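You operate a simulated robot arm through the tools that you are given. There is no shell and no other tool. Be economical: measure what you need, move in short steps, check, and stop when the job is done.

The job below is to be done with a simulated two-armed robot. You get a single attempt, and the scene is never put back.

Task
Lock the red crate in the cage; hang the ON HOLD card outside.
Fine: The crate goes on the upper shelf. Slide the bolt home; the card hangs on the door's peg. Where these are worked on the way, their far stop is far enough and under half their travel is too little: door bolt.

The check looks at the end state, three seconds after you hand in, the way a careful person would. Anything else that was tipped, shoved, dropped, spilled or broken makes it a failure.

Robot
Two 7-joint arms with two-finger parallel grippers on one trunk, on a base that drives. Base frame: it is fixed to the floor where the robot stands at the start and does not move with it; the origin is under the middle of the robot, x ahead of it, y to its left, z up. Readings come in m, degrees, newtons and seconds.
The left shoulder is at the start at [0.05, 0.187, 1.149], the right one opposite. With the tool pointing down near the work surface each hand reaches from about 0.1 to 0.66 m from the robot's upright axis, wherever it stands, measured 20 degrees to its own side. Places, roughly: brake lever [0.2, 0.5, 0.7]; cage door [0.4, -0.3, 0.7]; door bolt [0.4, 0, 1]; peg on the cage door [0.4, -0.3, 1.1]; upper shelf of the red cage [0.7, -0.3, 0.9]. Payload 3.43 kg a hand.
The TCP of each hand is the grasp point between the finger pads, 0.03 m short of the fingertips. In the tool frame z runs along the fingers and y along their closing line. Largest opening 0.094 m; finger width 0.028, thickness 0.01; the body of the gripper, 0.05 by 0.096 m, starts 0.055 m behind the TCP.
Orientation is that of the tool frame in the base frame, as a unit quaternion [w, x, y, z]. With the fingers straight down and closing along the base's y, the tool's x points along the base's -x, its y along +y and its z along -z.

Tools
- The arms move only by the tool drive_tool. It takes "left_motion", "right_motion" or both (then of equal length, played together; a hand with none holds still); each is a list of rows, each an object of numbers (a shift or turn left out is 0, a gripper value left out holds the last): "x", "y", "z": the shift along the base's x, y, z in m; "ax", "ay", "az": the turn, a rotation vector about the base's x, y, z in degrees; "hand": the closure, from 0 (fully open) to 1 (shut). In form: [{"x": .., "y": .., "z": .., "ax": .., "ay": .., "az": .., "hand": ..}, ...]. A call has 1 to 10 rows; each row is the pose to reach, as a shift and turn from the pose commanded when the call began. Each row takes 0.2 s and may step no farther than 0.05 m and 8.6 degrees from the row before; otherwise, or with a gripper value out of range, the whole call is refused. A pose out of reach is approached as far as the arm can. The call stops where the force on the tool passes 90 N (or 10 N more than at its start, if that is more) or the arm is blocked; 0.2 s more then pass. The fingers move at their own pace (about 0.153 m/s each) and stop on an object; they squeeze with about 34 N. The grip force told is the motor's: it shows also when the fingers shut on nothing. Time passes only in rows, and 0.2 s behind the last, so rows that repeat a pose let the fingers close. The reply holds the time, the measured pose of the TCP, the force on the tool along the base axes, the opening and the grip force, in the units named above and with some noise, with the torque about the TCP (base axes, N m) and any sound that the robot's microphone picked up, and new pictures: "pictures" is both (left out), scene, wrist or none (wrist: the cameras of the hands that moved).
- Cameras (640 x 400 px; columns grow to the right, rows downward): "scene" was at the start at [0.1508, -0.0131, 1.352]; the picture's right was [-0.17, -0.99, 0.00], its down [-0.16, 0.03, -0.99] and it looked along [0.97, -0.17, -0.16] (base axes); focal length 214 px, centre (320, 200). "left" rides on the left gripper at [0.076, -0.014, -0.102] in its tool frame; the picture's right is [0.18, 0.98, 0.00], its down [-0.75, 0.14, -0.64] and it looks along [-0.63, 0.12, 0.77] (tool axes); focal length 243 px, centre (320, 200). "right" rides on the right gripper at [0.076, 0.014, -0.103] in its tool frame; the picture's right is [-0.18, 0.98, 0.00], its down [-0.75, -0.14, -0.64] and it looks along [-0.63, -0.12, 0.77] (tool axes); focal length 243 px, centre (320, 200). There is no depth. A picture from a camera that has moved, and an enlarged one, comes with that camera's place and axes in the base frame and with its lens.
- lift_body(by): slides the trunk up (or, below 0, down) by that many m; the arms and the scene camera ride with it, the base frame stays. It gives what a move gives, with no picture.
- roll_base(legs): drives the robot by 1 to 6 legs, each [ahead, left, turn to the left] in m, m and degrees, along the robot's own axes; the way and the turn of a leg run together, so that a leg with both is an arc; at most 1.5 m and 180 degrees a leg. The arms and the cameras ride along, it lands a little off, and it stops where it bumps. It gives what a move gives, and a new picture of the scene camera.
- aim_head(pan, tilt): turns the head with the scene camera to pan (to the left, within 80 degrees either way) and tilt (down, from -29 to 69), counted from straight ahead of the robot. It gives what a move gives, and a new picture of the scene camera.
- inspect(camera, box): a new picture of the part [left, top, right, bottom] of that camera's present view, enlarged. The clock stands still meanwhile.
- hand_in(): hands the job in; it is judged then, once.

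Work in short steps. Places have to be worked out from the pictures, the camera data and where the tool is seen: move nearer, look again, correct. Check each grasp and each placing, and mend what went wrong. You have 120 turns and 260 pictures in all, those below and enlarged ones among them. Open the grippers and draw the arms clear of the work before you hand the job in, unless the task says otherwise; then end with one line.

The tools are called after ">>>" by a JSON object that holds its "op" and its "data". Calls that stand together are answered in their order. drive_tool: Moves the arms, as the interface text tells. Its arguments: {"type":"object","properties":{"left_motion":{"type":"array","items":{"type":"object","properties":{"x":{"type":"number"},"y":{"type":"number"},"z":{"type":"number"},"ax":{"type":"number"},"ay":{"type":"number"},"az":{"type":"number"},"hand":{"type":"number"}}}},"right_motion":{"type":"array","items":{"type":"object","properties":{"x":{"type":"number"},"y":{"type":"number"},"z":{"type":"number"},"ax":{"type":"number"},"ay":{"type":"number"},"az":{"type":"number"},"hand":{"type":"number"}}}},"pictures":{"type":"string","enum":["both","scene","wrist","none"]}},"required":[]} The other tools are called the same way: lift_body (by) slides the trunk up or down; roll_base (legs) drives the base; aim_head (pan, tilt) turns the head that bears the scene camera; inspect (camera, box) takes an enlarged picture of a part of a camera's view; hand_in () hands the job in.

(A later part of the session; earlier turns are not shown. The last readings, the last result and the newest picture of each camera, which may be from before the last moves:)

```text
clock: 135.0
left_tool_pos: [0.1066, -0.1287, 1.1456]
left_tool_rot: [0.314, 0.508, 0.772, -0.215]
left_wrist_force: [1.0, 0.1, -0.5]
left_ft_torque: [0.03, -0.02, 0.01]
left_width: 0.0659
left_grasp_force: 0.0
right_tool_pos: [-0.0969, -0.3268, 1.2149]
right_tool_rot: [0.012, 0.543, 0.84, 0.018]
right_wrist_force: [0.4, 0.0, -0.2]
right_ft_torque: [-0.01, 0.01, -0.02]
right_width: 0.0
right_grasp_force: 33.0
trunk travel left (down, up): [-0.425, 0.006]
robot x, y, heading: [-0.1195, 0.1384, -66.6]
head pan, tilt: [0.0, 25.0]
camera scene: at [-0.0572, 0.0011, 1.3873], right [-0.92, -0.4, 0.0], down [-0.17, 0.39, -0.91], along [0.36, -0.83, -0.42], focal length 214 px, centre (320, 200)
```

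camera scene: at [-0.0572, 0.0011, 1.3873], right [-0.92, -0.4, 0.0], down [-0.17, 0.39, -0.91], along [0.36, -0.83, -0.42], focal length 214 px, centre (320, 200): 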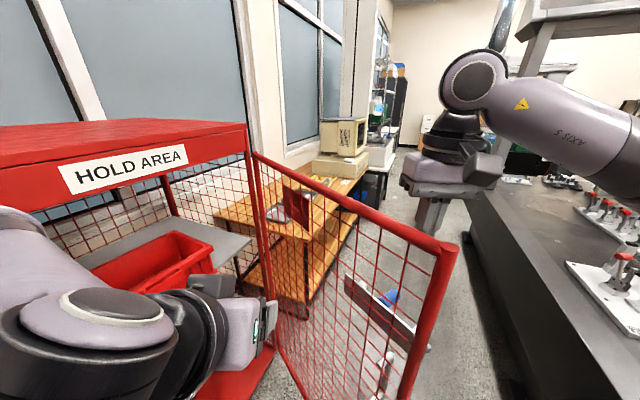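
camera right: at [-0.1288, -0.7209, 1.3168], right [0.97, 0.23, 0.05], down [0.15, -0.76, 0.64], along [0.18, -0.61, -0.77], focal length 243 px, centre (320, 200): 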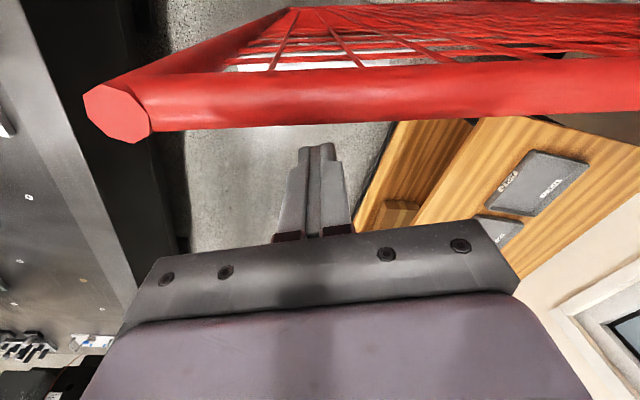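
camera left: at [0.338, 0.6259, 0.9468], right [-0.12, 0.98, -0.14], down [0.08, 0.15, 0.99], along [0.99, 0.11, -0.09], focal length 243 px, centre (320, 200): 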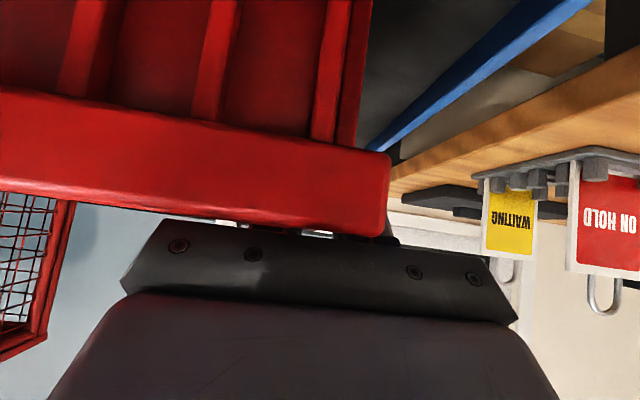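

Door at ~60°. Further pulling here would bring the door against my base, so I unhook, go back to face the cage from the front, and push it shut from outside.

>>> {"op": "drive_tool", "data": {"right_motion": [{"z": 0.03}, {"z": 0.06}, {"z": 0.09}], "pictures": "none"}}

>>> {"op": "roll_base", "data": {"legs": [[-0.078, -0.53, 0], [0, 0, 66.5]]}}

```text
clock: 135.8
left_tool_pos: [0.1081, -0.1286, 1.1452]
left_tool_rot: [0.314, 0.509, 0.772, -0.215]
left_wrist_force: [0.5, 0.8, 0.0]
left_ft_torque: [-0.01, 0.0, 0.03]
left_width: 0.0659
left_grasp_force: 0.1
right_tool_pos: [-0.0978, -0.3267, 1.304]
right_tool_rot: [0.013, 0.542, 0.84, 0.018]
right_wrist_force: [0.4, 0.5, 0.2]
right_ft_torque: [-0.02, -0.02, -0.01]
right_width: 0.0
right_grasp_force: 32.7
trunk travel left (down, up): [-0.425, 0.006]
robot x, y, heading: [-0.1166, 0.1317, -66.7]
head pan, tilt: [0.0, 25.0]
```

```text
clock: 141.8
left_tool_pos: [-0.3012, 0.0973, 1.1443]
left_tool_rot: [0.381, 0.003, 0.924, -0.008]
left_wrist_force: [-0.3, 0.5, 0.1]
left_ft_torque: [0.01, 0.01, -0.02]
left_width: 0.066
left_grasp_force: 0.0
right_tool_pos: [-0.201, -0.1683, 1.3036]
right_tool_rot: [0.001, -0.003, 1.0, 0.023]
right_wrist_force: [0.1, -0.7, -1.0]
right_ft_torque: [0.0, 0.03, 0.01]
right_width: 0.0001
right_grasp_force: 33.1
trunk travel left (down, up): [-0.425, 0.006]
robot x, y, heading: [-0.6349, -0.0033, -0.4]
head pan, tilt: [0.0, 25.0]
camera scene: at [-0.4827, -0.0001, 1.3871], right [-0.01, -1.0, 0.0], down [-0.42, 0.0, -0.91], along [0.91, -0.01, -0.42], focal length 214 px, centre (320, 200)
```

scene: 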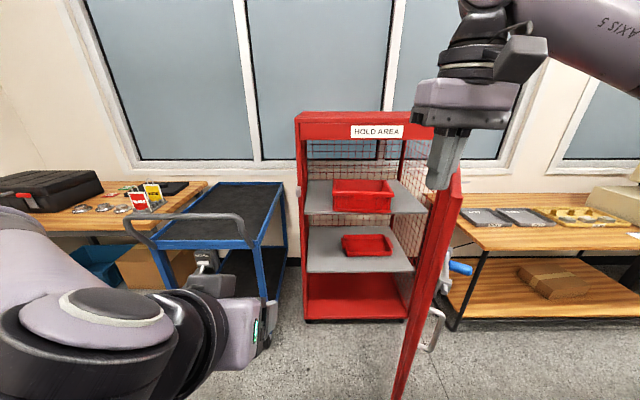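

Crate sits squarely on the upper shelf. I shift right, and lower the right hand (pitched 45°, closed) to the outside of the door.

>>> {"op": "roll_base", "data": {"legs": [[0.02, -0.12, 0.4]]}}

>>> {"op": "drive_tool", "data": {"right_motion": [{"y": -0.025, "ay": -5, "z": -0.01}, {"y": -0.05, "ay": -10, "z": -0.02}, {"y": -0.075, "ay": -15, "z": -0.03}, {"y": -0.1, "ay": -20, "z": -0.05}, {"y": -0.12, "ay": -25, "z": -0.07}, {"y": -0.135, "ay": -30, "z": -0.09}, {"y": -0.145, "ay": -35, "z": -0.11, "x": 0.01}, {"y": -0.15, "ay": -40, "z": -0.13, "x": 0.03}, {"y": -0.15, "ay": -45, "z": -0.15, "x": 0.05}, {"y": -0.15, "ay": -45, "z": -0.16, "x": 0.07}]}}

```text
clock: 143.0
left_tool_pos: [-0.2818, -0.017, 1.1461]
left_tool_rot: [0.38, -0.001, 0.925, -0.006]
left_wrist_force: [0.7, -1.2, 0.4]
left_ft_torque: [0.01, -0.03, 0.04]
left_width: 0.0659
left_grasp_force: 0.2
right_tool_pos: [-0.1823, -0.284, 1.3026]
right_tool_rot: [0.001, -0.008, 1.0, 0.023]
right_wrist_force: [-0.6, -0.1, 1.0]
right_ft_torque: [0.0, 0.0, -0.03]
right_width: 0.0003
right_grasp_force: 33.4
trunk travel left (down, up): [-0.425, 0.006]
robot x, y, heading: [-0.6155, -0.1143, 0.2]
head pan, tilt: [0.0, 25.0]
camera scene: at [-0.4633, -0.117, 1.3871], right [0.0, -1.0, 0.0], down [-0.42, 0.0, -0.91], along [0.91, 0.0, -0.42], focal length 214 px, centre (320, 200)
```

scene: 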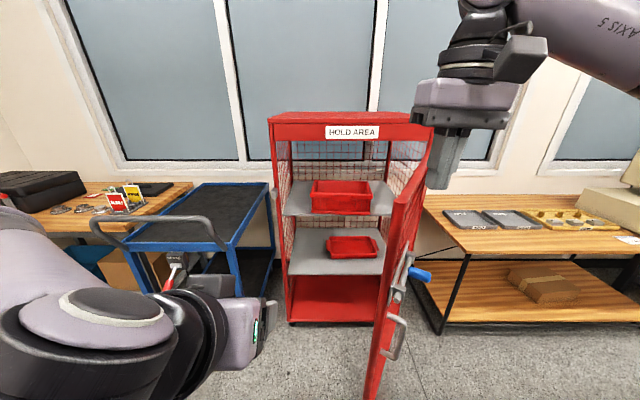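

```text
clock: 145.2
left_tool_pos: [-0.2826, -0.0167, 1.1448]
left_tool_rot: [0.38, -0.001, 0.925, -0.006]
left_wrist_force: [0.1, -0.4, 0.0]
left_ft_torque: [0.02, -0.01, 0.02]
left_width: 0.066
left_grasp_force: 0.1
right_tool_pos: [-0.1101, -0.432, 1.1418]
right_tool_rot: [0.383, -0.018, 0.923, 0.019]
right_wrist_force: [-0.1, 0.6, 0.3]
right_ft_torque: [0.02, 0.0, -0.02]
right_width: 0.0
right_grasp_force: 32.8
trunk travel left (down, up): [-0.425, 0.006]
robot x, y, heading: [-0.6138, -0.1199, -0.1]
head pan, tilt: [0.0, 25.0]
camera scene: at [-0.463, -0.116, 1.3871], right [0.0, -1.0, 0.0], down [-0.42, 0.0, -0.91], along [0.91, 0.0, -0.42], focal length 214 px, centre (320, 200)
camera right: at [-0.2381, -0.4247, 1.161], right [0.09, 0.98, 0.15], down [0.08, -0.16, 0.98], along [0.99, -0.07, -0.1], focal length 243 px, centre (320, 200)
```

scene: 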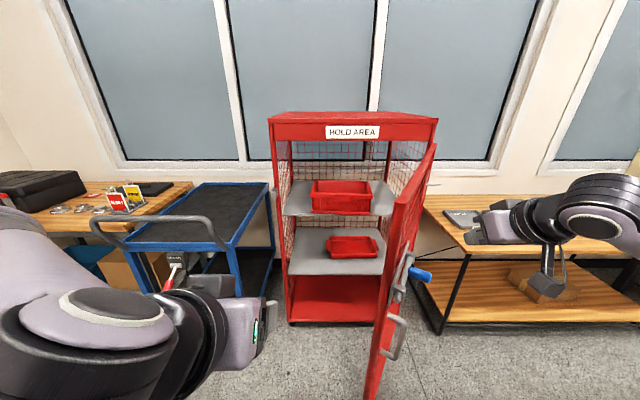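
right: 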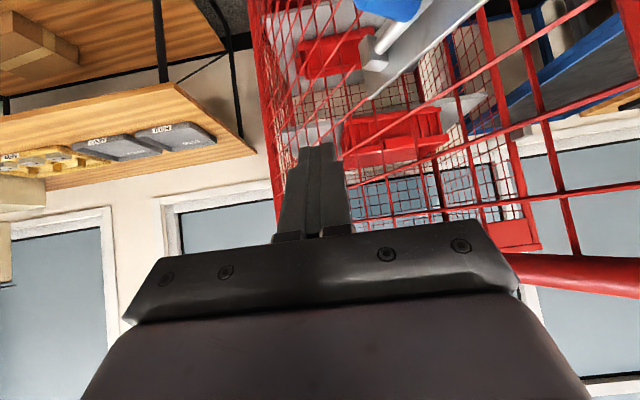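

Hand is outside the door. I push it closed by translating the base along the arc, in stages.

>>> {"op": "roll_base", "data": {"legs": [[0.082, 0.069, 0], [0.069, 0.112, 0]]}}

```text
clock: 147.3
left_tool_pos: [-0.1309, 0.1619, 1.1453]
left_tool_rot: [0.38, 0.001, 0.925, -0.008]
left_wrist_force: [-0.4, 0.3, -0.4]
left_ft_torque: [-0.01, 0.0, 0.04]
left_width: 0.0656
left_grasp_force: 0.0
right_tool_pos: [0.0383, -0.2538, 1.1422]
right_tool_rot: [0.383, -0.015, 0.924, 0.017]
right_wrist_force: [0.6, 1.0, 0.0]
right_ft_torque: [-0.01, 0.0, -0.01]
right_width: 0.0
right_grasp_force: 33.2
trunk travel left (down, up): [-0.425, 0.006]
robot x, y, heading: [-0.4625, 0.0608, -0.1]
head pan, tilt: [0.0, 25.0]
camera scene: at [-0.3125, 0.0627, 1.3871], right [0.0, -1.0, 0.0], down [-0.42, 0.0, -0.91], along [0.91, 0.0, -0.42], focal length 214 px, centre (320, 200)
```

scene: 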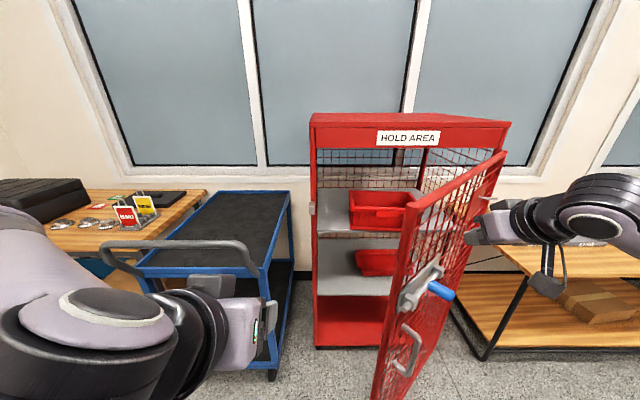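

Door ~45°. Continue to ~15°.

>>> {"op": "roll_base", "data": {"legs": [[0.096, 0.085, 0], [0.116, 0.05, 0]]}}

```text
clock: 149.4
left_tool_pos: [0.0794, 0.296, 1.1456]
left_tool_rot: [0.38, -0.001, 0.925, -0.006]
left_wrist_force: [0.1, 0.1, -0.4]
left_ft_torque: [-0.04, 0.02, 0.02]
left_width: 0.0655
left_grasp_force: 0.0
right_tool_pos: [0.2506, -0.1207, 1.1423]
right_tool_rot: [0.383, -0.016, 0.923, 0.018]
right_wrist_force: [-0.5, -0.1, -0.3]
right_ft_torque: [-0.01, 0.02, 0.0]
right_width: 0.0001
right_grasp_force: 33.0
trunk travel left (down, up): [-0.425, 0.006]
robot x, y, heading: [-0.2526, 0.1914, -0.1]
head pan, tilt: [0.0, 25.0]
camera scene: at [-0.1006, 0.1952, 1.387], right [0.0, -1.0, 0.0], down [-0.42, 0.0, -0.91], along [0.91, 0.0, -0.42], focal length 214 px, centre (320, 200)
```

scene: 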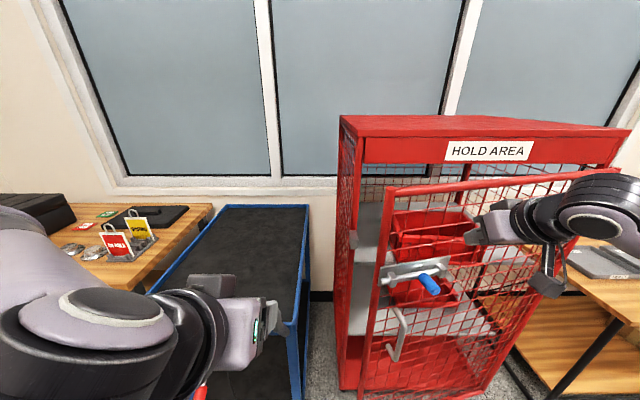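

Door ~12° from shut. Ahead 0.09, then finish with small arm pushes.

>>> {"op": "roll_base", "data": {"legs": [[0.085, -0.01, 0]]}}

>>> {"op": "drive_tool", "data": {"right_motion": [{"x": 0.012}, {"x": 0.024}, {"x": 0.036}, {"x": 0.048}, {"x": 0.06}, {"x": 0.072}, {"x": 0.084}]}}

```text
clock: 150.5
left_tool_pos: [0.1628, 0.2815, 1.1453]
left_tool_rot: [0.38, 0.001, 0.925, -0.007]
left_wrist_force: [1.3, -0.3, -0.7]
left_ft_torque: [-0.03, 0.01, 0.0]
left_width: 0.066
left_grasp_force: 0.1
right_tool_pos: [0.3339, -0.1316, 1.1422]
right_tool_rot: [0.383, -0.015, 0.924, 0.017]
right_wrist_force: [0.3, -0.2, 0.0]
right_ft_torque: [-0.03, 0.0, 0.03]
right_width: 0.0003
right_grasp_force: 32.7
trunk travel left (down, up): [-0.425, 0.006]
robot x, y, heading: [-0.1743, 0.1812, -0.2]
head pan, tilt: [0.0, 25.0]
camera scene: at [-0.0172, 0.1843, 1.387], right [0.0, -1.0, 0.0], down [-0.42, 0.0, -0.91], along [0.91, 0.0, -0.42], focal length 214 px, centre (320, 200)
```

scene: 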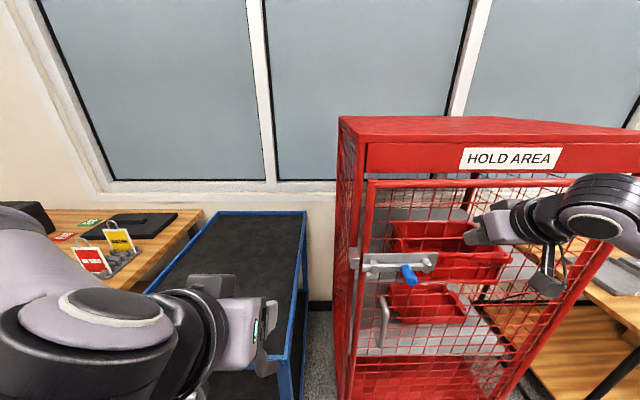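

```text
clock: 152.1
left_tool_pos: [0.1562, 0.2832, 1.1467]
left_tool_rot: [0.383, 0.002, 0.924, -0.008]
left_wrist_force: [0.9, 1.1, -0.3]
left_ft_torque: [-0.02, 0.03, 0.0]
left_width: 0.0659
left_grasp_force: 0.1
right_tool_pos: [0.4089, -0.1321, 1.1435]
right_tool_rot: [0.379, -0.014, 0.925, 0.017]
right_wrist_force: [-49.4, -0.6, -2.7]
right_ft_torque: [0.6, 0.63, -0.04]
right_width: 0.0
right_grasp_force: 33.1
trunk travel left (down, up): [-0.425, 0.006]
robot x, y, heading: [-0.1712, 0.1824, -0.2]
head pan, tilt: [0.0, 25.0]
camera scene: at [-0.0264, 0.1837, 1.388], right [0.0, -1.0, 0.0], down [-0.42, 0.0, -0.91], along [0.91, 0.0, -0.42], focal length 214 px, centre (320, 200)
camera right: at [0.2812, -0.1247, 1.1625], right [0.09, 0.98, 0.15], down [0.09, -0.16, 0.98], along [0.99, -0.08, -0.11], focal length 243 px, centre (320, 200)
```

scene: 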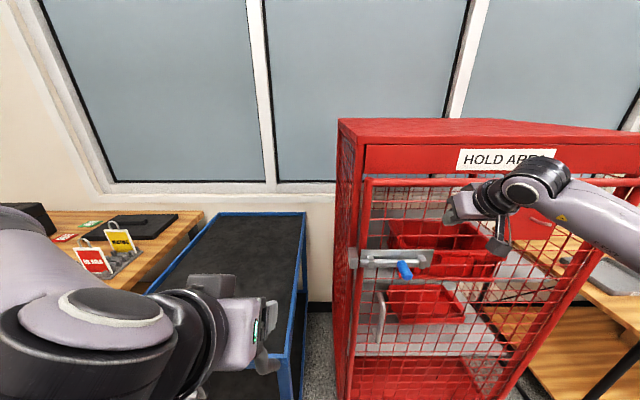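
right: 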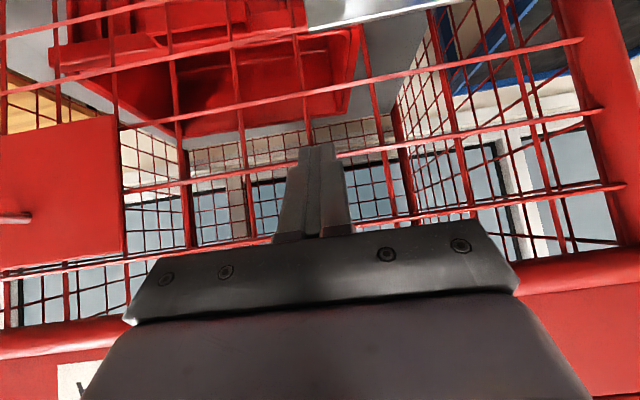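

Door is shut (49 N reaction at x≈0.41). Now bolt: I back the right hand off, bring it to the right of the knob (y≈−0.09) and lower it to knob height.

>>> {"op": "drive_tool", "data": {"right_motion": [{"x": -0.04}, {"x": -0.08, "y": 0.02}, {"x": -0.08, "y": 0.045}, {"x": -0.08, "y": 0.045, "z": -0.04}, {"x": -0.075, "y": 0.045, "z": -0.075}, {"x": -0.07, "y": 0.045, "z": -0.093}]}}

```text
clock: 153.5
left_tool_pos: [0.1619, 0.283, 1.1459]
left_tool_rot: [0.381, 0.0, 0.925, -0.007]
left_wrist_force: [0.1, -0.1, -0.2]
left_ft_torque: [-0.03, 0.02, -0.02]
left_width: 0.0658
left_grasp_force: 0.0
right_tool_pos: [0.3494, -0.085, 1.0496]
right_tool_rot: [0.383, -0.016, 0.923, 0.018]
right_wrist_force: [1.0, -0.5, 0.2]
right_ft_torque: [-0.03, 0.01, -0.03]
right_width: 0.0003
right_grasp_force: 33.0
trunk travel left (down, up): [-0.425, 0.006]
robot x, y, heading: [-0.1708, 0.183, 0.0]
head pan, tilt: [0.0, 25.0]
camera scene: at [-0.0183, 0.1843, 1.3871], right [0.0, -1.0, 0.0], down [-0.42, 0.0, -0.91], along [0.91, 0.0, -0.42], focal length 214 px, centre (320, 200)
camera right: at [0.2225, -0.079, 1.0678], right [0.09, 0.98, 0.15], down [0.08, -0.16, 0.98], along [0.99, -0.08, -0.1], focal length 243 px, centre (320, 200)
```

scene: 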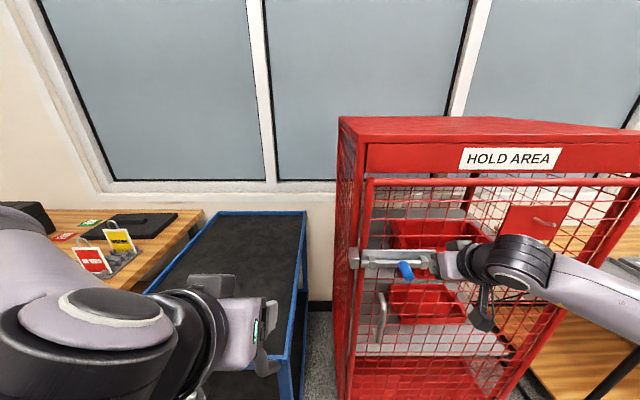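
right: 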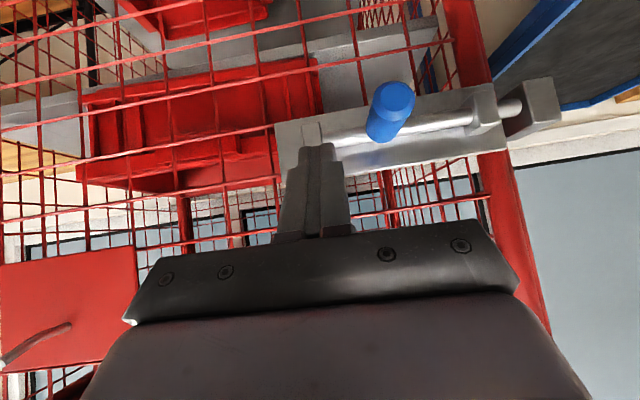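

Knob is at about (0.357–0.40, −0.043, 1.01). I lower 1.2 cm, move in slightly and push it toward +y until the stop.

>>> {"op": "drive_tool", "data": {"right_motion": [{"z": -0.012, "x": 0.006}, {"z": -0.012, "x": 0.006, "y": 0.015}, {"z": -0.012, "x": 0.006, "y": 0.03}, {"z": -0.012, "x": 0.006, "y": 0.042}, {"z": -0.012, "x": 0.006, "y": 0.054}, {"z": -0.012, "x": 0.006, "y": 0.066}, {"z": -0.012, "x": 0.006, "y": 0.078}, {"z": -0.012, "x": 0.006, "y": 0.09}, {"z": -0.012, "x": 0.006, "y": 0.1}]}}

```text
clock: 155.5
left_tool_pos: [0.1604, 0.2746, 1.1469]
left_tool_rot: [0.382, 0.004, 0.924, -0.003]
left_wrist_force: [-0.4, 0.2, 0.3]
left_ft_torque: [0.01, 0.01, 0.01]
left_width: 0.0658
left_grasp_force: 0.1
right_tool_pos: [0.3529, -0.0176, 1.0384]
right_tool_rot: [0.383, 0.006, 0.924, -0.006]
right_wrist_force: [-22.3, -80.1, 17.5]
right_ft_torque: [-2.12, 0.38, -0.92]
right_width: 0.0
right_grasp_force: 32.3
trunk travel left (down, up): [-0.425, 0.006]
robot x, y, heading: [-0.1734, 0.1812, -0.2]
head pan, tilt: [0.0, 25.0]
camera scene: at [-0.0232, 0.1734, 1.388], right [-0.01, -1.0, -0.01], down [-0.42, 0.01, -0.91], along [0.91, 0.0, -0.42], focal length 214 px, centre (320, 200)
camera right: at [0.2261, -0.0018, 1.056], right [0.15, 0.98, 0.12], down [0.07, -0.14, 0.99], along [0.99, -0.14, -0.09], focal length 243 px, centre (320, 200)
```

scene: 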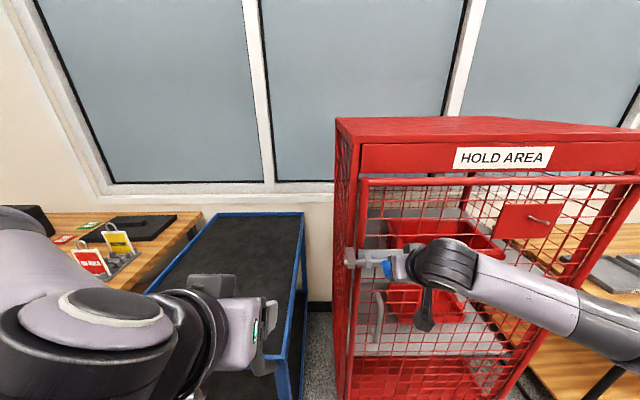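
right: 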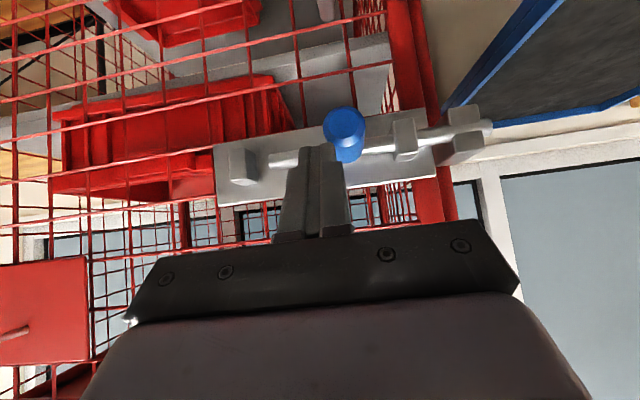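

Pushed against the stop (80 N) and the bolt passes through the keeper. I withdraw the hand and verify.

>>> {"op": "drive_tool", "data": {"right_motion": [{"y": -0.03}, {"y": -0.05, "x": -0.02}, {"y": -0.05, "x": -0.06}, {"y": -0.05, "x": -0.1}, {"y": -0.05, "x": -0.14}, {"y": -0.05, "x": -0.16}], "pictures": "wrist"}}

>>> {"op": "inspect", "data": {"camera": "scene", "box": [320, 200, 480, 300]}}

```text
clock: 156.9
left_tool_pos: [0.1625, 0.2834, 1.1454]
left_tool_rot: [0.381, 0.001, 0.925, -0.007]
left_wrist_force: [-0.8, -0.8, -0.2]
left_ft_torque: [0.02, 0.03, -0.01]
left_width: 0.0658
left_grasp_force: 0.1
right_tool_pos: [0.2282, -0.0329, 1.0331]
right_tool_rot: [0.383, -0.015, 0.923, 0.018]
right_wrist_force: [0.0, -0.7, 0.7]
right_ft_torque: [0.01, -0.01, -0.03]
right_width: 0.0002
right_grasp_force: 32.9
right hand out of reach, approached as far as the arm can: row 5, 6
trunk travel left (down, up): [-0.425, 0.006]
robot x, y, heading: [-0.1736, 0.1803, -0.2]
head pan, tilt: [0.0, 25.0]
camera right: at [0.1004, -0.0269, 1.0517], right [0.09, 0.98, 0.15], down [0.08, -0.16, 0.98], along [0.99, -0.07, -0.1], focal length 243 px, centre (320, 200)
```

right: 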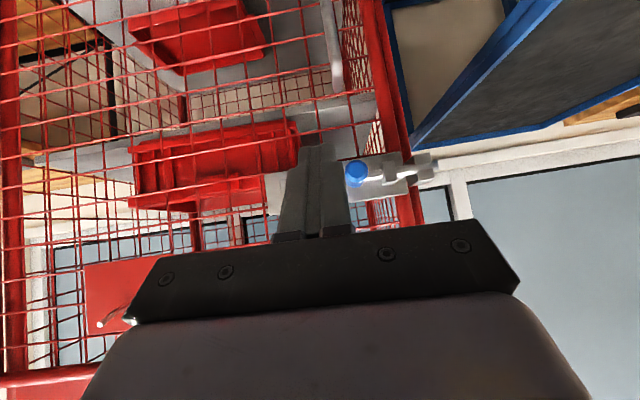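

```text
4.00 times, centred on (400, 250) of scene
camera zoom: at [-0.0185, 0.1844, 1.3872], right [0.0, -1.0, 0.0], down [-0.42, 0.0, -0.91], along [0.91, 0.0, -0.42], focal length 858 px, centre (0, 0)
```

zoom: 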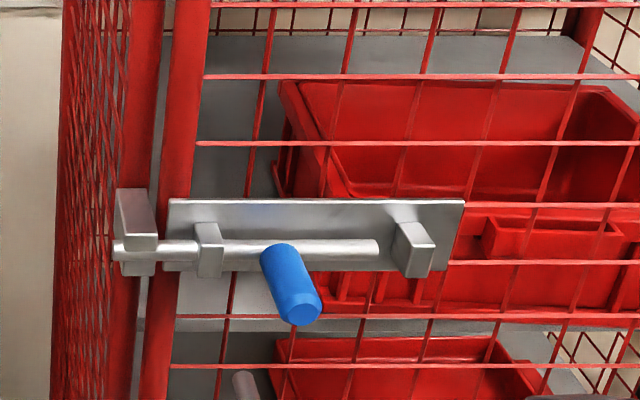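

Bolt is home through the keeper. Now the card: I back off and drive over to the bench, looking at it.

>>> {"op": "roll_base", "data": {"legs": [[-0.3, 0, 0], [0, 0.8, 0], [0.15, 0, 0]]}}

>>> {"op": "aim_head", "data": {"pan": 0, "tilt": 40}}

```text
clock: 163.8
left_tool_pos: [0.0149, 1.0826, 1.1447]
left_tool_rot: [0.381, -0.002, 0.925, -0.006]
left_wrist_force: [0.8, -0.1, 0.5]
left_ft_torque: [0.03, 0.06, 0.01]
left_width: 0.0655
left_grasp_force: 0.1
right_tool_pos: [0.0821, 0.7647, 1.0325]
right_tool_rot: [0.382, -0.017, 0.924, 0.018]
right_wrist_force: [0.2, 0.8, -0.4]
right_ft_torque: [-0.02, 0.02, 0.0]
right_width: 0.0001
right_grasp_force: 33.0
trunk travel left (down, up): [-0.425, 0.006]
robot x, y, heading: [-0.3159, 0.9766, 0.3]
head pan, tilt: [0.0, 25.0]
camera scene: at [-0.1659, 0.982, 1.387], right [0.0, -1.0, 0.0], down [-0.42, 0.0, -0.91], along [0.91, 0.0, -0.42], focal length 214 px, centre (320, 200)
```

scene: 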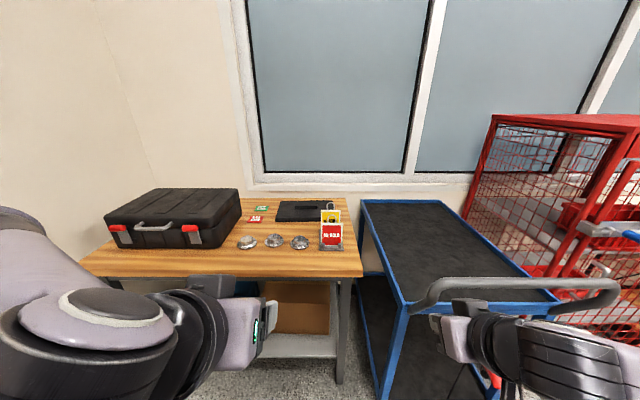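

```text
clock: 164.6
left_tool_pos: [0.0142, 1.083, 1.1457]
left_tool_rot: [0.381, -0.001, 0.925, -0.007]
left_wrist_force: [0.3, -0.4, 0.0]
left_ft_torque: [-0.02, 0.02, -0.01]
left_width: 0.0657
left_grasp_force: 0.1
right_tool_pos: [0.0805, 0.7639, 1.0334]
right_tool_rot: [0.383, -0.018, 0.924, 0.019]
right_wrist_force: [0.2, -0.9, -0.8]
right_ft_torque: [-0.02, 0.04, 0.01]
right_width: 0.0
right_grasp_force: 33.1
trunk travel left (down, up): [-0.425, 0.006]
robot x, y, heading: [-0.3151, 0.9779, 0.1]
head pan, tilt: [0.0, 40.0]
camera scene: at [-0.1738, 0.982, 1.3639], right [0.0, -1.0, 0.0], down [-0.64, 0.0, -0.77], along [0.77, 0.0, -0.64], focal length 214 px, centre (320, 200)
```

scene: 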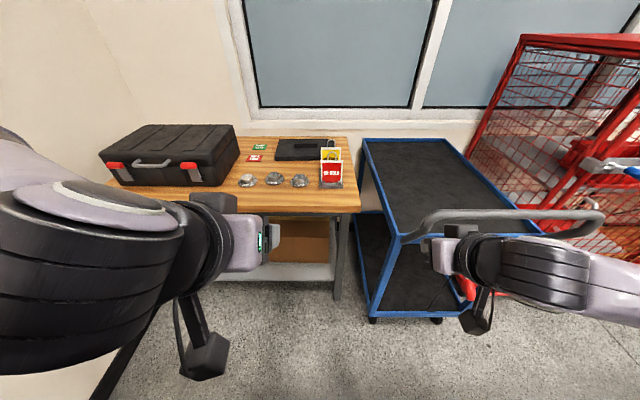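

The ON HOLD card faces me (−x). I zoom in to measure.

>>> {"op": "inspect", "data": {"camera": "scene", "box": [290, 130, 370, 200]}}

```text
5.71 times, centred on (330, 165) of scene
camera zoom: at [-0.1738, 0.982, 1.3639], right [0.0, -1.0, 0.0], down [-0.64, 0.0, -0.77], along [0.77, 0.0, -0.64], focal length 1226 px, centre (263, 400)
```

zoom: 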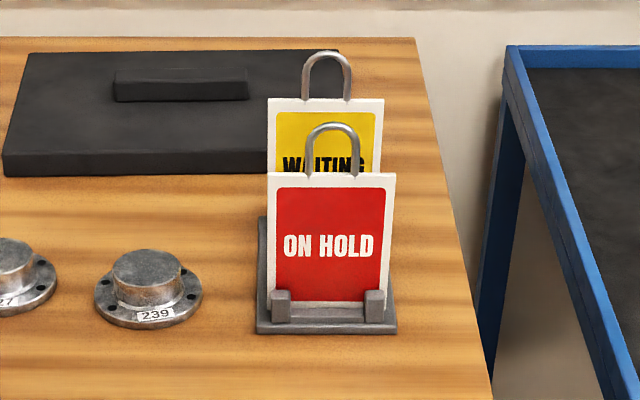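

Card ≈0.09 m wide, top at z≈0.941, with a wire loop (≈0.036 wide) up to z≈0.98 at (0.58, 0.935). I'll pinch the loop's legs from the front with a near-horizontal hand. Bring the right hand forward, levelled and open, after shifting left.

>>> {"op": "roll_base", "data": {"legs": [[0, 0.12, 0]]}}

>>> {"op": "drive_tool", "data": {"right_motion": [{"x": 0.02, "y": 0.005, "z": 0.01, "ay": -3.2, "hand": 0.3}, {"x": 0.04, "y": 0.01, "z": 0.015, "ay": -6.4}, {"x": 0.06, "y": 0.015, "z": 0.02, "ay": -9.6}, {"x": 0.08, "y": 0.02, "z": 0.025, "ay": -12.8}, {"x": 0.1, "y": 0.025, "z": 0.03, "ay": -16}, {"x": 0.12, "y": 0.03, "z": 0.03, "ay": -19.2}, {"x": 0.14, "y": 0.035, "z": 0.03, "ay": -22.4}, {"x": 0.16, "y": 0.04, "z": 0.03, "ay": -25.6}, {"x": 0.18, "y": 0.045, "z": 0.03, "ay": -28.8}, {"x": 0.2, "y": 0.05, "z": 0.03, "ay": -32}], "pictures": "both"}}

```text
clock: 165.8
left_tool_pos: [0.0126, 1.2032, 1.1448]
left_tool_rot: [0.381, 0.0, 0.925, -0.007]
left_wrist_force: [-0.1, 0.1, -0.7]
left_ft_torque: [-0.01, 0.01, -0.01]
left_width: 0.0658
left_grasp_force: 0.1
right_tool_pos: [0.0806, 0.8866, 1.0341]
right_tool_rot: [0.383, -0.016, 0.924, 0.017]
right_wrist_force: [0.1, 0.4, 0.3]
right_ft_torque: [-0.03, -0.01, 0.04]
right_width: 0.0
right_grasp_force: 32.7
trunk travel left (down, up): [-0.425, 0.006]
robot x, y, heading: [-0.3208, 1.1006, 0.3]
head pan, tilt: [0.0, 40.0]
camera scene: at [-0.1742, 1.1048, 1.3638], right [0.0, -1.0, 0.0], down [-0.64, 0.0, -0.77], along [0.77, 0.0, -0.64], focal length 214 px, centre (320, 200)
```

scene: 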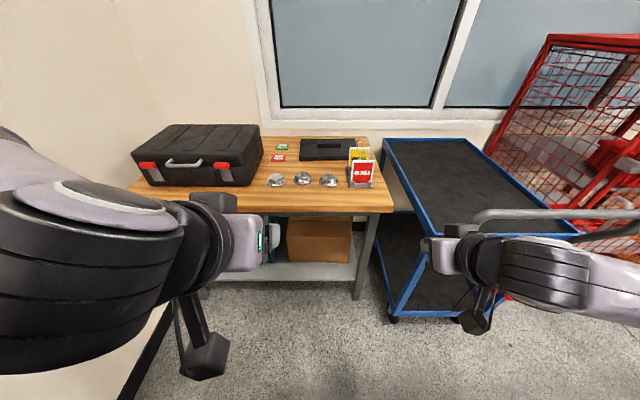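

```text
clock: 168.0
left_tool_pos: [0.0136, 1.2032, 1.1454]
left_tool_rot: [0.382, -0.001, 0.924, -0.006]
left_wrist_force: [0.1, -0.2, -1.3]
left_ft_torque: [0.03, 0.0, -0.01]
left_width: 0.0659
left_grasp_force: 0.0
right_tool_pos: [0.2834, 0.9688, 1.0877]
right_tool_rot: [0.617, -0.014, 0.787, 0.005]
right_wrist_force: [-0.1, -0.9, 1.0]
right_ft_torque: [0.02, 0.04, 0.02]
right_width: 0.0658
right_grasp_force: 0.0
right hand out of reach, approached as far as the arm can: row 7, 8, 9, 10
trunk travel left (down, up): [-0.425, 0.006]
robot x, y, heading: [-0.3182, 1.0993, 0.2]
head pan, tilt: [0.0, 40.0]
camera scene: at [-0.1744, 1.1044, 1.3638], right [0.0, -1.0, 0.0], down [-0.64, 0.0, -0.77], along [0.77, 0.0, -0.64], focal length 214 px, centre (320, 200)
camera right: at [0.1646, 0.978, 1.0381], right [0.01, 0.99, 0.17], down [-0.44, -0.15, 0.89], along [0.9, -0.09, 0.43], focal length 243 px, centre (320, 200)
```

scene: 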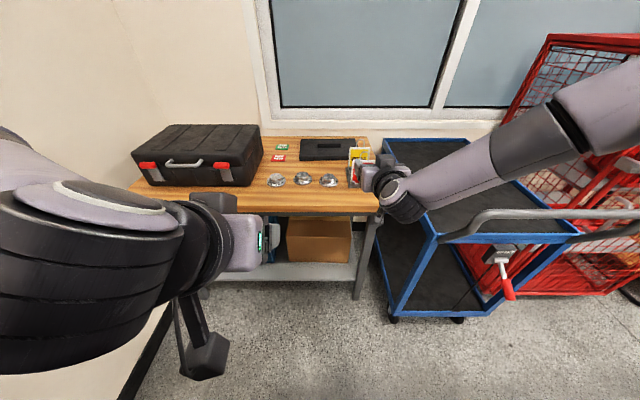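
right: 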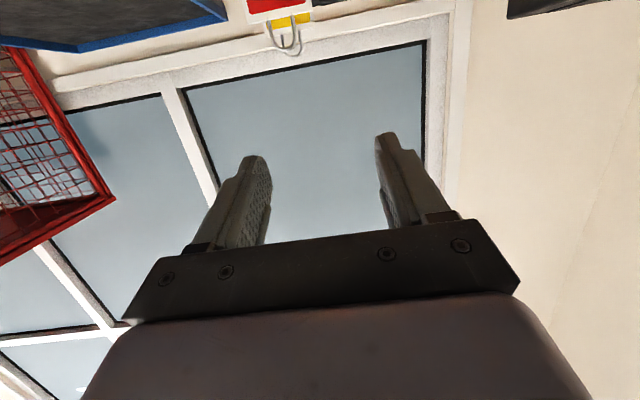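

Loop seen at y≈0.93, top z≈0.985. I lower with the trunk and shift right to line up.

>>> {"op": "lift_body", "data": {"by": -0.12}}

>>> {"op": "roll_base", "data": {"legs": [[0.1, -0.036, 0]]}}

>>> {"op": "inspect", "data": {"camera": "right", "box": [0, 0, 640, 400]}}

```text
clock: 169.5
left_tool_pos: [0.014, 1.204, 1.0255]
left_tool_rot: [0.381, -0.001, 0.925, -0.006]
left_wrist_force: [-0.1, 0.4, 0.0]
left_ft_torque: [-0.01, 0.04, 0.0]
left_width: 0.0653
left_grasp_force: 0.1
right_tool_pos: [0.2824, 0.9693, 0.9663]
right_tool_rot: [0.616, -0.015, 0.787, 0.005]
right_wrist_force: [0.1, 0.1, 0.4]
right_ft_torque: [0.0, 0.0, 0.02]
right_width: 0.0658
right_grasp_force: 0.0
trunk travel left (down, up): [-0.305, 0.126]
robot x, y, heading: [-0.32, 1.0967, 0.1]
head pan, tilt: [0.0, 40.0]
```

```text
clock: 170.7
left_tool_pos: [0.1133, 1.1672, 1.026]
left_tool_rot: [0.38, 0.001, 0.925, -0.008]
left_wrist_force: [0.3, -0.1, 0.9]
left_ft_torque: [0.03, 0.02, 0.01]
left_width: 0.0657
left_grasp_force: 0.0
right_tool_pos: [0.3828, 0.9327, 0.9659]
right_tool_rot: [0.617, -0.014, 0.787, 0.005]
right_wrist_force: [-0.2, -0.3, -0.6]
right_ft_torque: [-0.01, -0.02, 0.02]
right_width: 0.0659
right_grasp_force: 0.1
trunk travel left (down, up): [-0.305, 0.126]
robot x, y, heading: [-0.2185, 1.0643, 0.0]
head pan, tilt: [0.0, 40.0]
camera scene: at [-0.0738, 1.068, 1.2437], right [0.0, -1.0, 0.0], down [-0.64, 0.0, -0.77], along [0.77, 0.0, -0.64], focal length 214 px, centre (320, 200)
```

scene: 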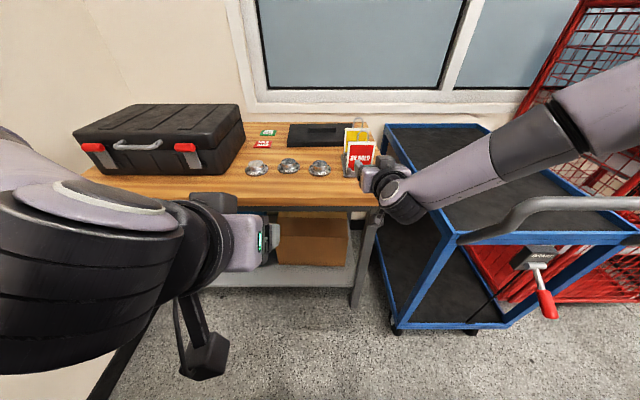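

```text
1.00 times, centred on (320, 200) of right
camera zoom: at [0.2639, 0.9414, 0.9166], right [0.01, 0.99, 0.17], down [-0.44, -0.15, 0.89], along [0.9, -0.09, 0.43], focal length 243 px, centre (320, 200)
```

zoom: 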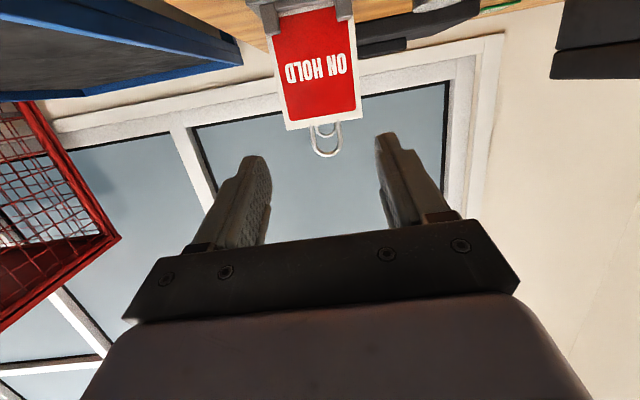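

Triangulated: loop at x≈0.548, y≈0.930, z 0.959–0.997. I raise the hand 1.3 cm and roll ahead 0.12.

>>> {"op": "drive_tool", "data": {"right_motion": [{"z": 0.007, "y": -0.002}, {"z": 0.013, "y": -0.002}], "pictures": "none"}}

>>> {"op": "roll_base", "data": {"legs": [[0.12, 0, 0]]}}

>>> {"op": "inspect", "data": {"camera": "right", "box": [0, 0, 640, 400]}}

```text
clock: 171.3
left_tool_pos: [0.1121, 1.1679, 1.0246]
left_tool_rot: [0.381, 0.0, 0.924, -0.007]
left_wrist_force: [0.3, -0.5, -0.5]
left_ft_torque: [0.03, 0.02, -0.01]
left_width: 0.0657
left_grasp_force: 0.1
right_tool_pos: [0.3802, 0.9295, 0.9807]
right_tool_rot: [0.617, -0.014, 0.787, 0.005]
right_wrist_force: [-1.4, -0.2, -0.7]
right_ft_torque: [0.01, -0.01, 0.02]
right_width: 0.0659
right_grasp_force: 0.1
trunk travel left (down, up): [-0.305, 0.126]
robot x, y, heading: [-0.2168, 1.0638, 0.1]
head pan, tilt: [0.0, 40.0]
```

```text
clock: 172.5
left_tool_pos: [0.2333, 1.1693, 1.025]
left_tool_rot: [0.381, -0.001, 0.925, -0.006]
left_wrist_force: [-0.8, 0.5, -0.1]
left_ft_torque: [0.02, -0.02, 0.01]
left_width: 0.0659
left_grasp_force: 0.0
right_tool_pos: [0.4999, 0.9308, 0.9801]
right_tool_rot: [0.616, -0.015, 0.787, 0.005]
right_wrist_force: [-0.3, 0.1, -0.1]
right_ft_torque: [0.02, -0.01, -0.02]
right_width: 0.0657
right_grasp_force: 0.1
trunk travel left (down, up): [-0.305, 0.126]
robot x, y, heading: [-0.1016, 1.0654, 0.1]
head pan, tilt: [0.0, 40.0]
camera scene: at [0.0449, 1.0685, 1.2437], right [0.0, -1.0, 0.0], down [-0.64, 0.0, -0.77], along [0.77, 0.0, -0.64], focal length 214 px, centre (320, 200)
```

scene: 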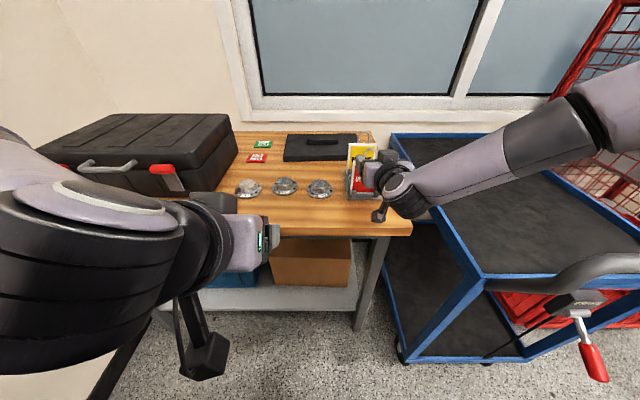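

```text
1.00 times, centred on (320, 200) of right
camera zoom: at [0.3821, 0.9394, 0.9298], right [0.01, 0.99, 0.17], down [-0.44, -0.15, 0.89], along [0.9, -0.09, 0.43], focal length 243 px, centre (320, 200)
```

zoom: 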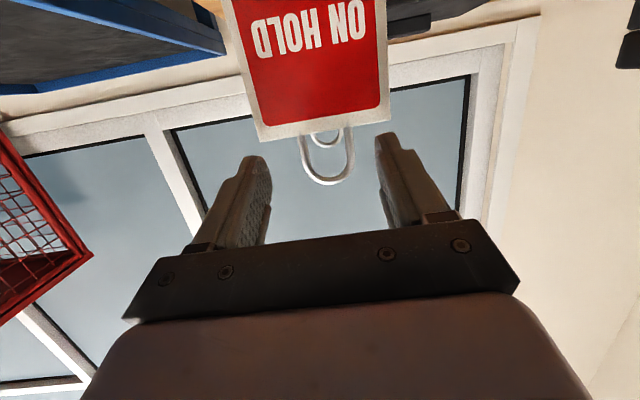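

Loop is centred between the fingers, ~3.5 cm farther. Roll ahead 0.035 and close.

>>> {"op": "roll_base", "data": {"legs": [[0.037, 0, 0]]}}

>>> {"op": "inspect", "data": {"camera": "right", "box": [160, 60, 480, 260]}}

```text
clock: 173.4
left_tool_pos: [0.2688, 1.169, 1.0252]
left_tool_rot: [0.381, -0.001, 0.925, -0.007]
left_wrist_force: [-0.6, 0.6, -0.2]
left_ft_torque: [-0.01, -0.01, -0.03]
left_width: 0.0658
left_grasp_force: 0.1
right_tool_pos: [0.5373, 0.9313, 0.9778]
right_tool_rot: [0.616, -0.017, 0.788, 0.007]
right_wrist_force: [0.0, -0.4, 0.1]
right_ft_torque: [0.01, 0.0, -0.01]
right_width: 0.0658
right_grasp_force: 0.1
trunk travel left (down, up): [-0.305, 0.126]
robot x, y, heading: [-0.0636, 1.065, -0.1]
head pan, tilt: [0.0, 40.0]
camera scene: at [0.0817, 1.0686, 1.2437], right [0.0, -1.0, 0.0], down [-0.64, 0.0, -0.77], along [0.77, 0.0, -0.64], focal length 214 px, centre (320, 200)
```

scene: 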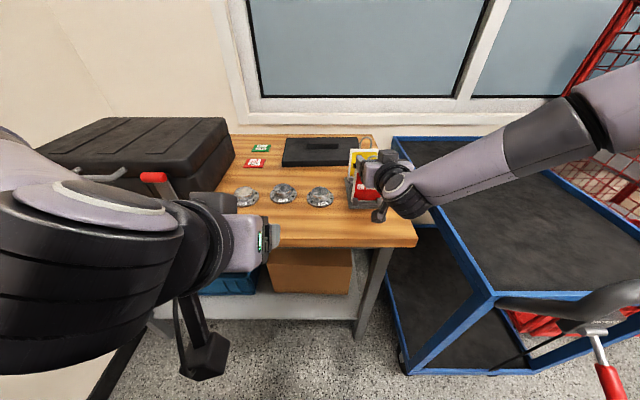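

```text
2.00 times, centred on (320, 160) of right
camera zoom: at [0.4189, 0.9395, 0.9298], right [0.01, 0.99, 0.17], down [-0.44, -0.15, 0.89], along [0.9, -0.09, 0.43], focal length 485 px, centre (320, 280)
```

zoom: 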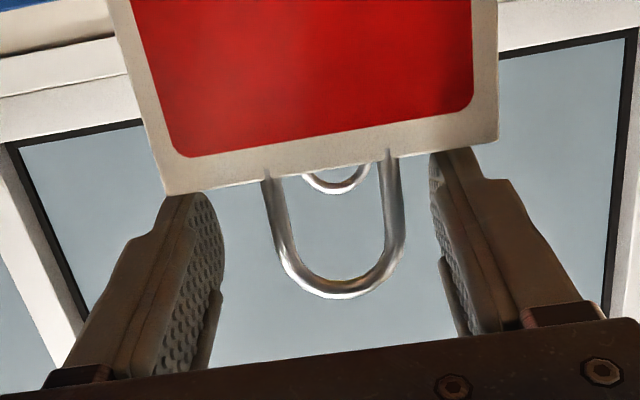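

The pads flank the loop's legs. Close the gripper.

>>> {"op": "drive_tool", "data": {"right_motion": [{"hand": 0.55}, {"hand": 0.8}, {"hand": 1}, {"hand": 1}, {"hand": 1}], "pictures": "wrist"}}

```text
clock: 174.6
left_tool_pos: [0.2685, 1.1683, 1.025]
left_tool_rot: [0.381, -0.001, 0.924, -0.006]
left_wrist_force: [1.3, 0.1, 0.1]
left_ft_torque: [0.0, 0.02, -0.01]
left_width: 0.0658
left_grasp_force: 0.0
right_tool_pos: [0.5367, 0.9295, 0.9801]
right_tool_rot: [0.616, -0.015, 0.787, 0.005]
right_wrist_force: [0.4, -0.3, 0.3]
right_ft_torque: [0.01, 0.01, 0.02]
right_width: 0.0351
right_grasp_force: 33.8
trunk travel left (down, up): [-0.305, 0.126]
robot x, y, heading: [-0.0612, 1.0677, 0.1]
head pan, tilt: [0.0, 40.0]
camera right: at [0.4185, 0.9394, 0.93], right [0.01, 0.99, 0.17], down [-0.44, -0.15, 0.89], along [0.9, -0.09, 0.43], focal length 243 px, centre (320, 200)
```

right: 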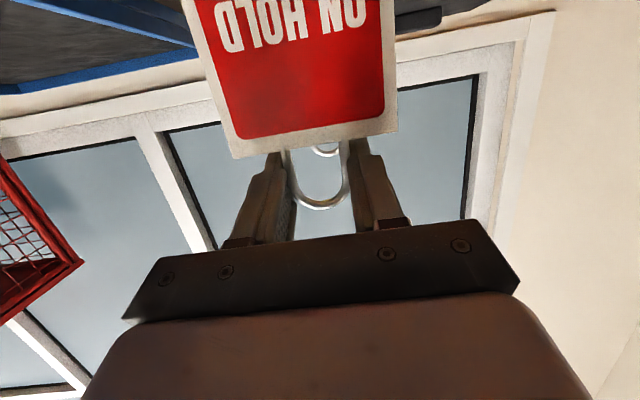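

Loop gripped (width 0.035). Lift slowly with the trunk and check.

>>> {"op": "lift_body", "data": {"by": 0.03}}

>>> {"op": "inspect", "data": {"camera": "right", "box": [0, 0, 640, 400]}}

```text
clock: 175.3
left_tool_pos: [0.2695, 1.1679, 1.055]
left_tool_rot: [0.38, 0.0, 0.925, -0.007]
left_wrist_force: [-0.2, 0.0, -0.1]
left_ft_torque: [-0.02, -0.02, 0.01]
left_width: 0.0657
left_grasp_force: 0.1
right_tool_pos: [0.5371, 0.9301, 1.0093]
right_tool_rot: [0.617, -0.015, 0.787, 0.005]
right_wrist_force: [0.5, -0.3, -0.4]
right_ft_torque: [0.0, 0.0, -0.03]
right_width: 0.0348
right_grasp_force: 33.8
trunk travel left (down, up): [-0.335, 0.096]
robot x, y, heading: [-0.0629, 1.062, -0.0]
head pan, tilt: [0.0, 40.0]
```

```text
1.00 times, centred on (320, 200) of right
camera zoom: at [0.4186, 0.9394, 0.96], right [0.01, 0.99, 0.17], down [-0.44, -0.15, 0.89], along [0.9, -0.09, 0.43], focal length 243 px, centre (320, 200)
```

zoom: 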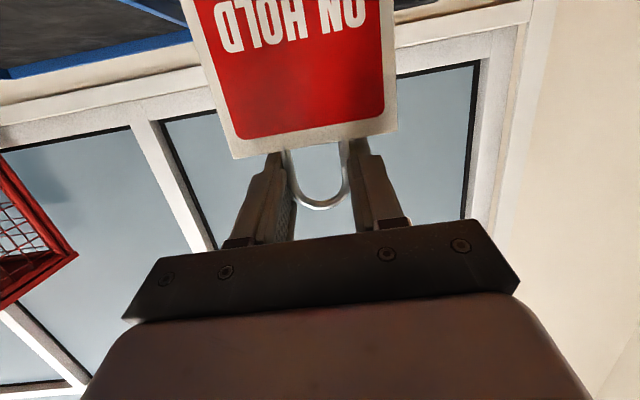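

The card rises with the hand. Lift further and back away from the bench.

>>> {"op": "lift_body", "data": {"by": 0.09}}

>>> {"op": "roll_base", "data": {"legs": [[-0.2, 0, 0], [-0.25, 0, 0]]}}

>>> {"op": "inspect", "data": {"camera": "scene", "box": [260, 100, 460, 240]}}

```text
clock: 176.6
left_tool_pos: [0.2688, 1.1682, 1.1445]
left_tool_rot: [0.381, 0.0, 0.925, -0.007]
left_wrist_force: [-0.1, -0.4, -0.5]
left_ft_torque: [-0.02, 0.01, 0.01]
left_width: 0.0654
left_grasp_force: 0.0
right_tool_pos: [0.538, 0.9314, 1.0988]
right_tool_rot: [0.617, -0.016, 0.787, 0.007]
right_wrist_force: [-0.8, 0.4, -1.0]
right_ft_torque: [-0.02, -0.02, 0.0]
right_width: 0.0348
right_grasp_force: 34.4
trunk travel left (down, up): [-0.425, 0.006]
robot x, y, heading: [-0.0632, 1.0655, 0.1]
head pan, tilt: [0.0, 40.0]
```

```text
clock: 179.6
left_tool_pos: [-0.1742, 1.1678, 1.1446]
left_tool_rot: [0.38, -0.002, 0.925, -0.005]
left_wrist_force: [-1.4, -0.5, 0.4]
left_ft_torque: [0.01, -0.01, 0.02]
left_width: 0.0658
left_grasp_force: 0.0
right_tool_pos: [0.0946, 0.9316, 1.0998]
right_tool_rot: [0.617, -0.017, 0.787, 0.007]
right_wrist_force: [0.0, 0.8, -0.3]
right_ft_torque: [-0.01, 0.05, 0.01]
right_width: 0.0347
right_grasp_force: 34.6
trunk travel left (down, up): [-0.425, 0.006]
robot x, y, heading: [-0.5056, 1.0661, 0.3]
head pan, tilt: [0.0, 40.0]
camera scene: at [-0.3619, 1.0675, 1.3639], right [0.0, -1.0, 0.0], down [-0.64, 0.0, -0.77], along [0.77, 0.0, -0.64], focal length 214 px, centre (320, 200)
```

scene: 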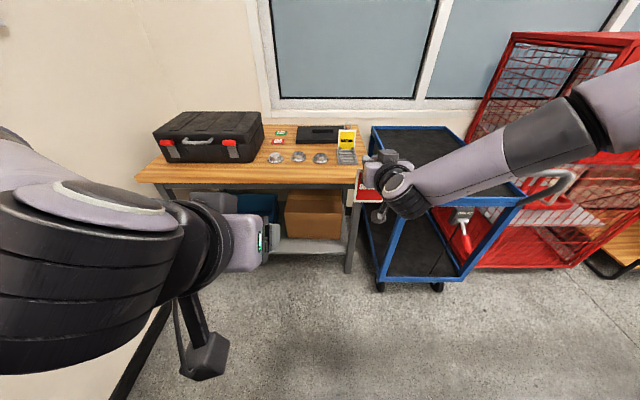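

```text
2.86 times, centred on (360, 170) of scene
camera zoom: at [-0.3619, 1.0675, 1.3639], right [0.0, -1.0, 0.0], down [-0.64, 0.0, -0.77], along [0.77, 0.0, -0.64], focal length 613 px, centre (206, 286)
```

zoom: 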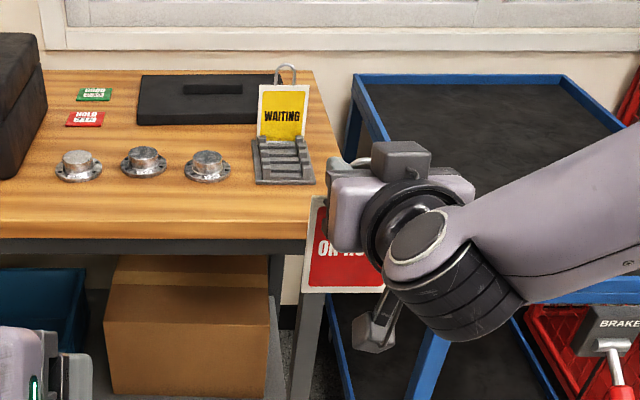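

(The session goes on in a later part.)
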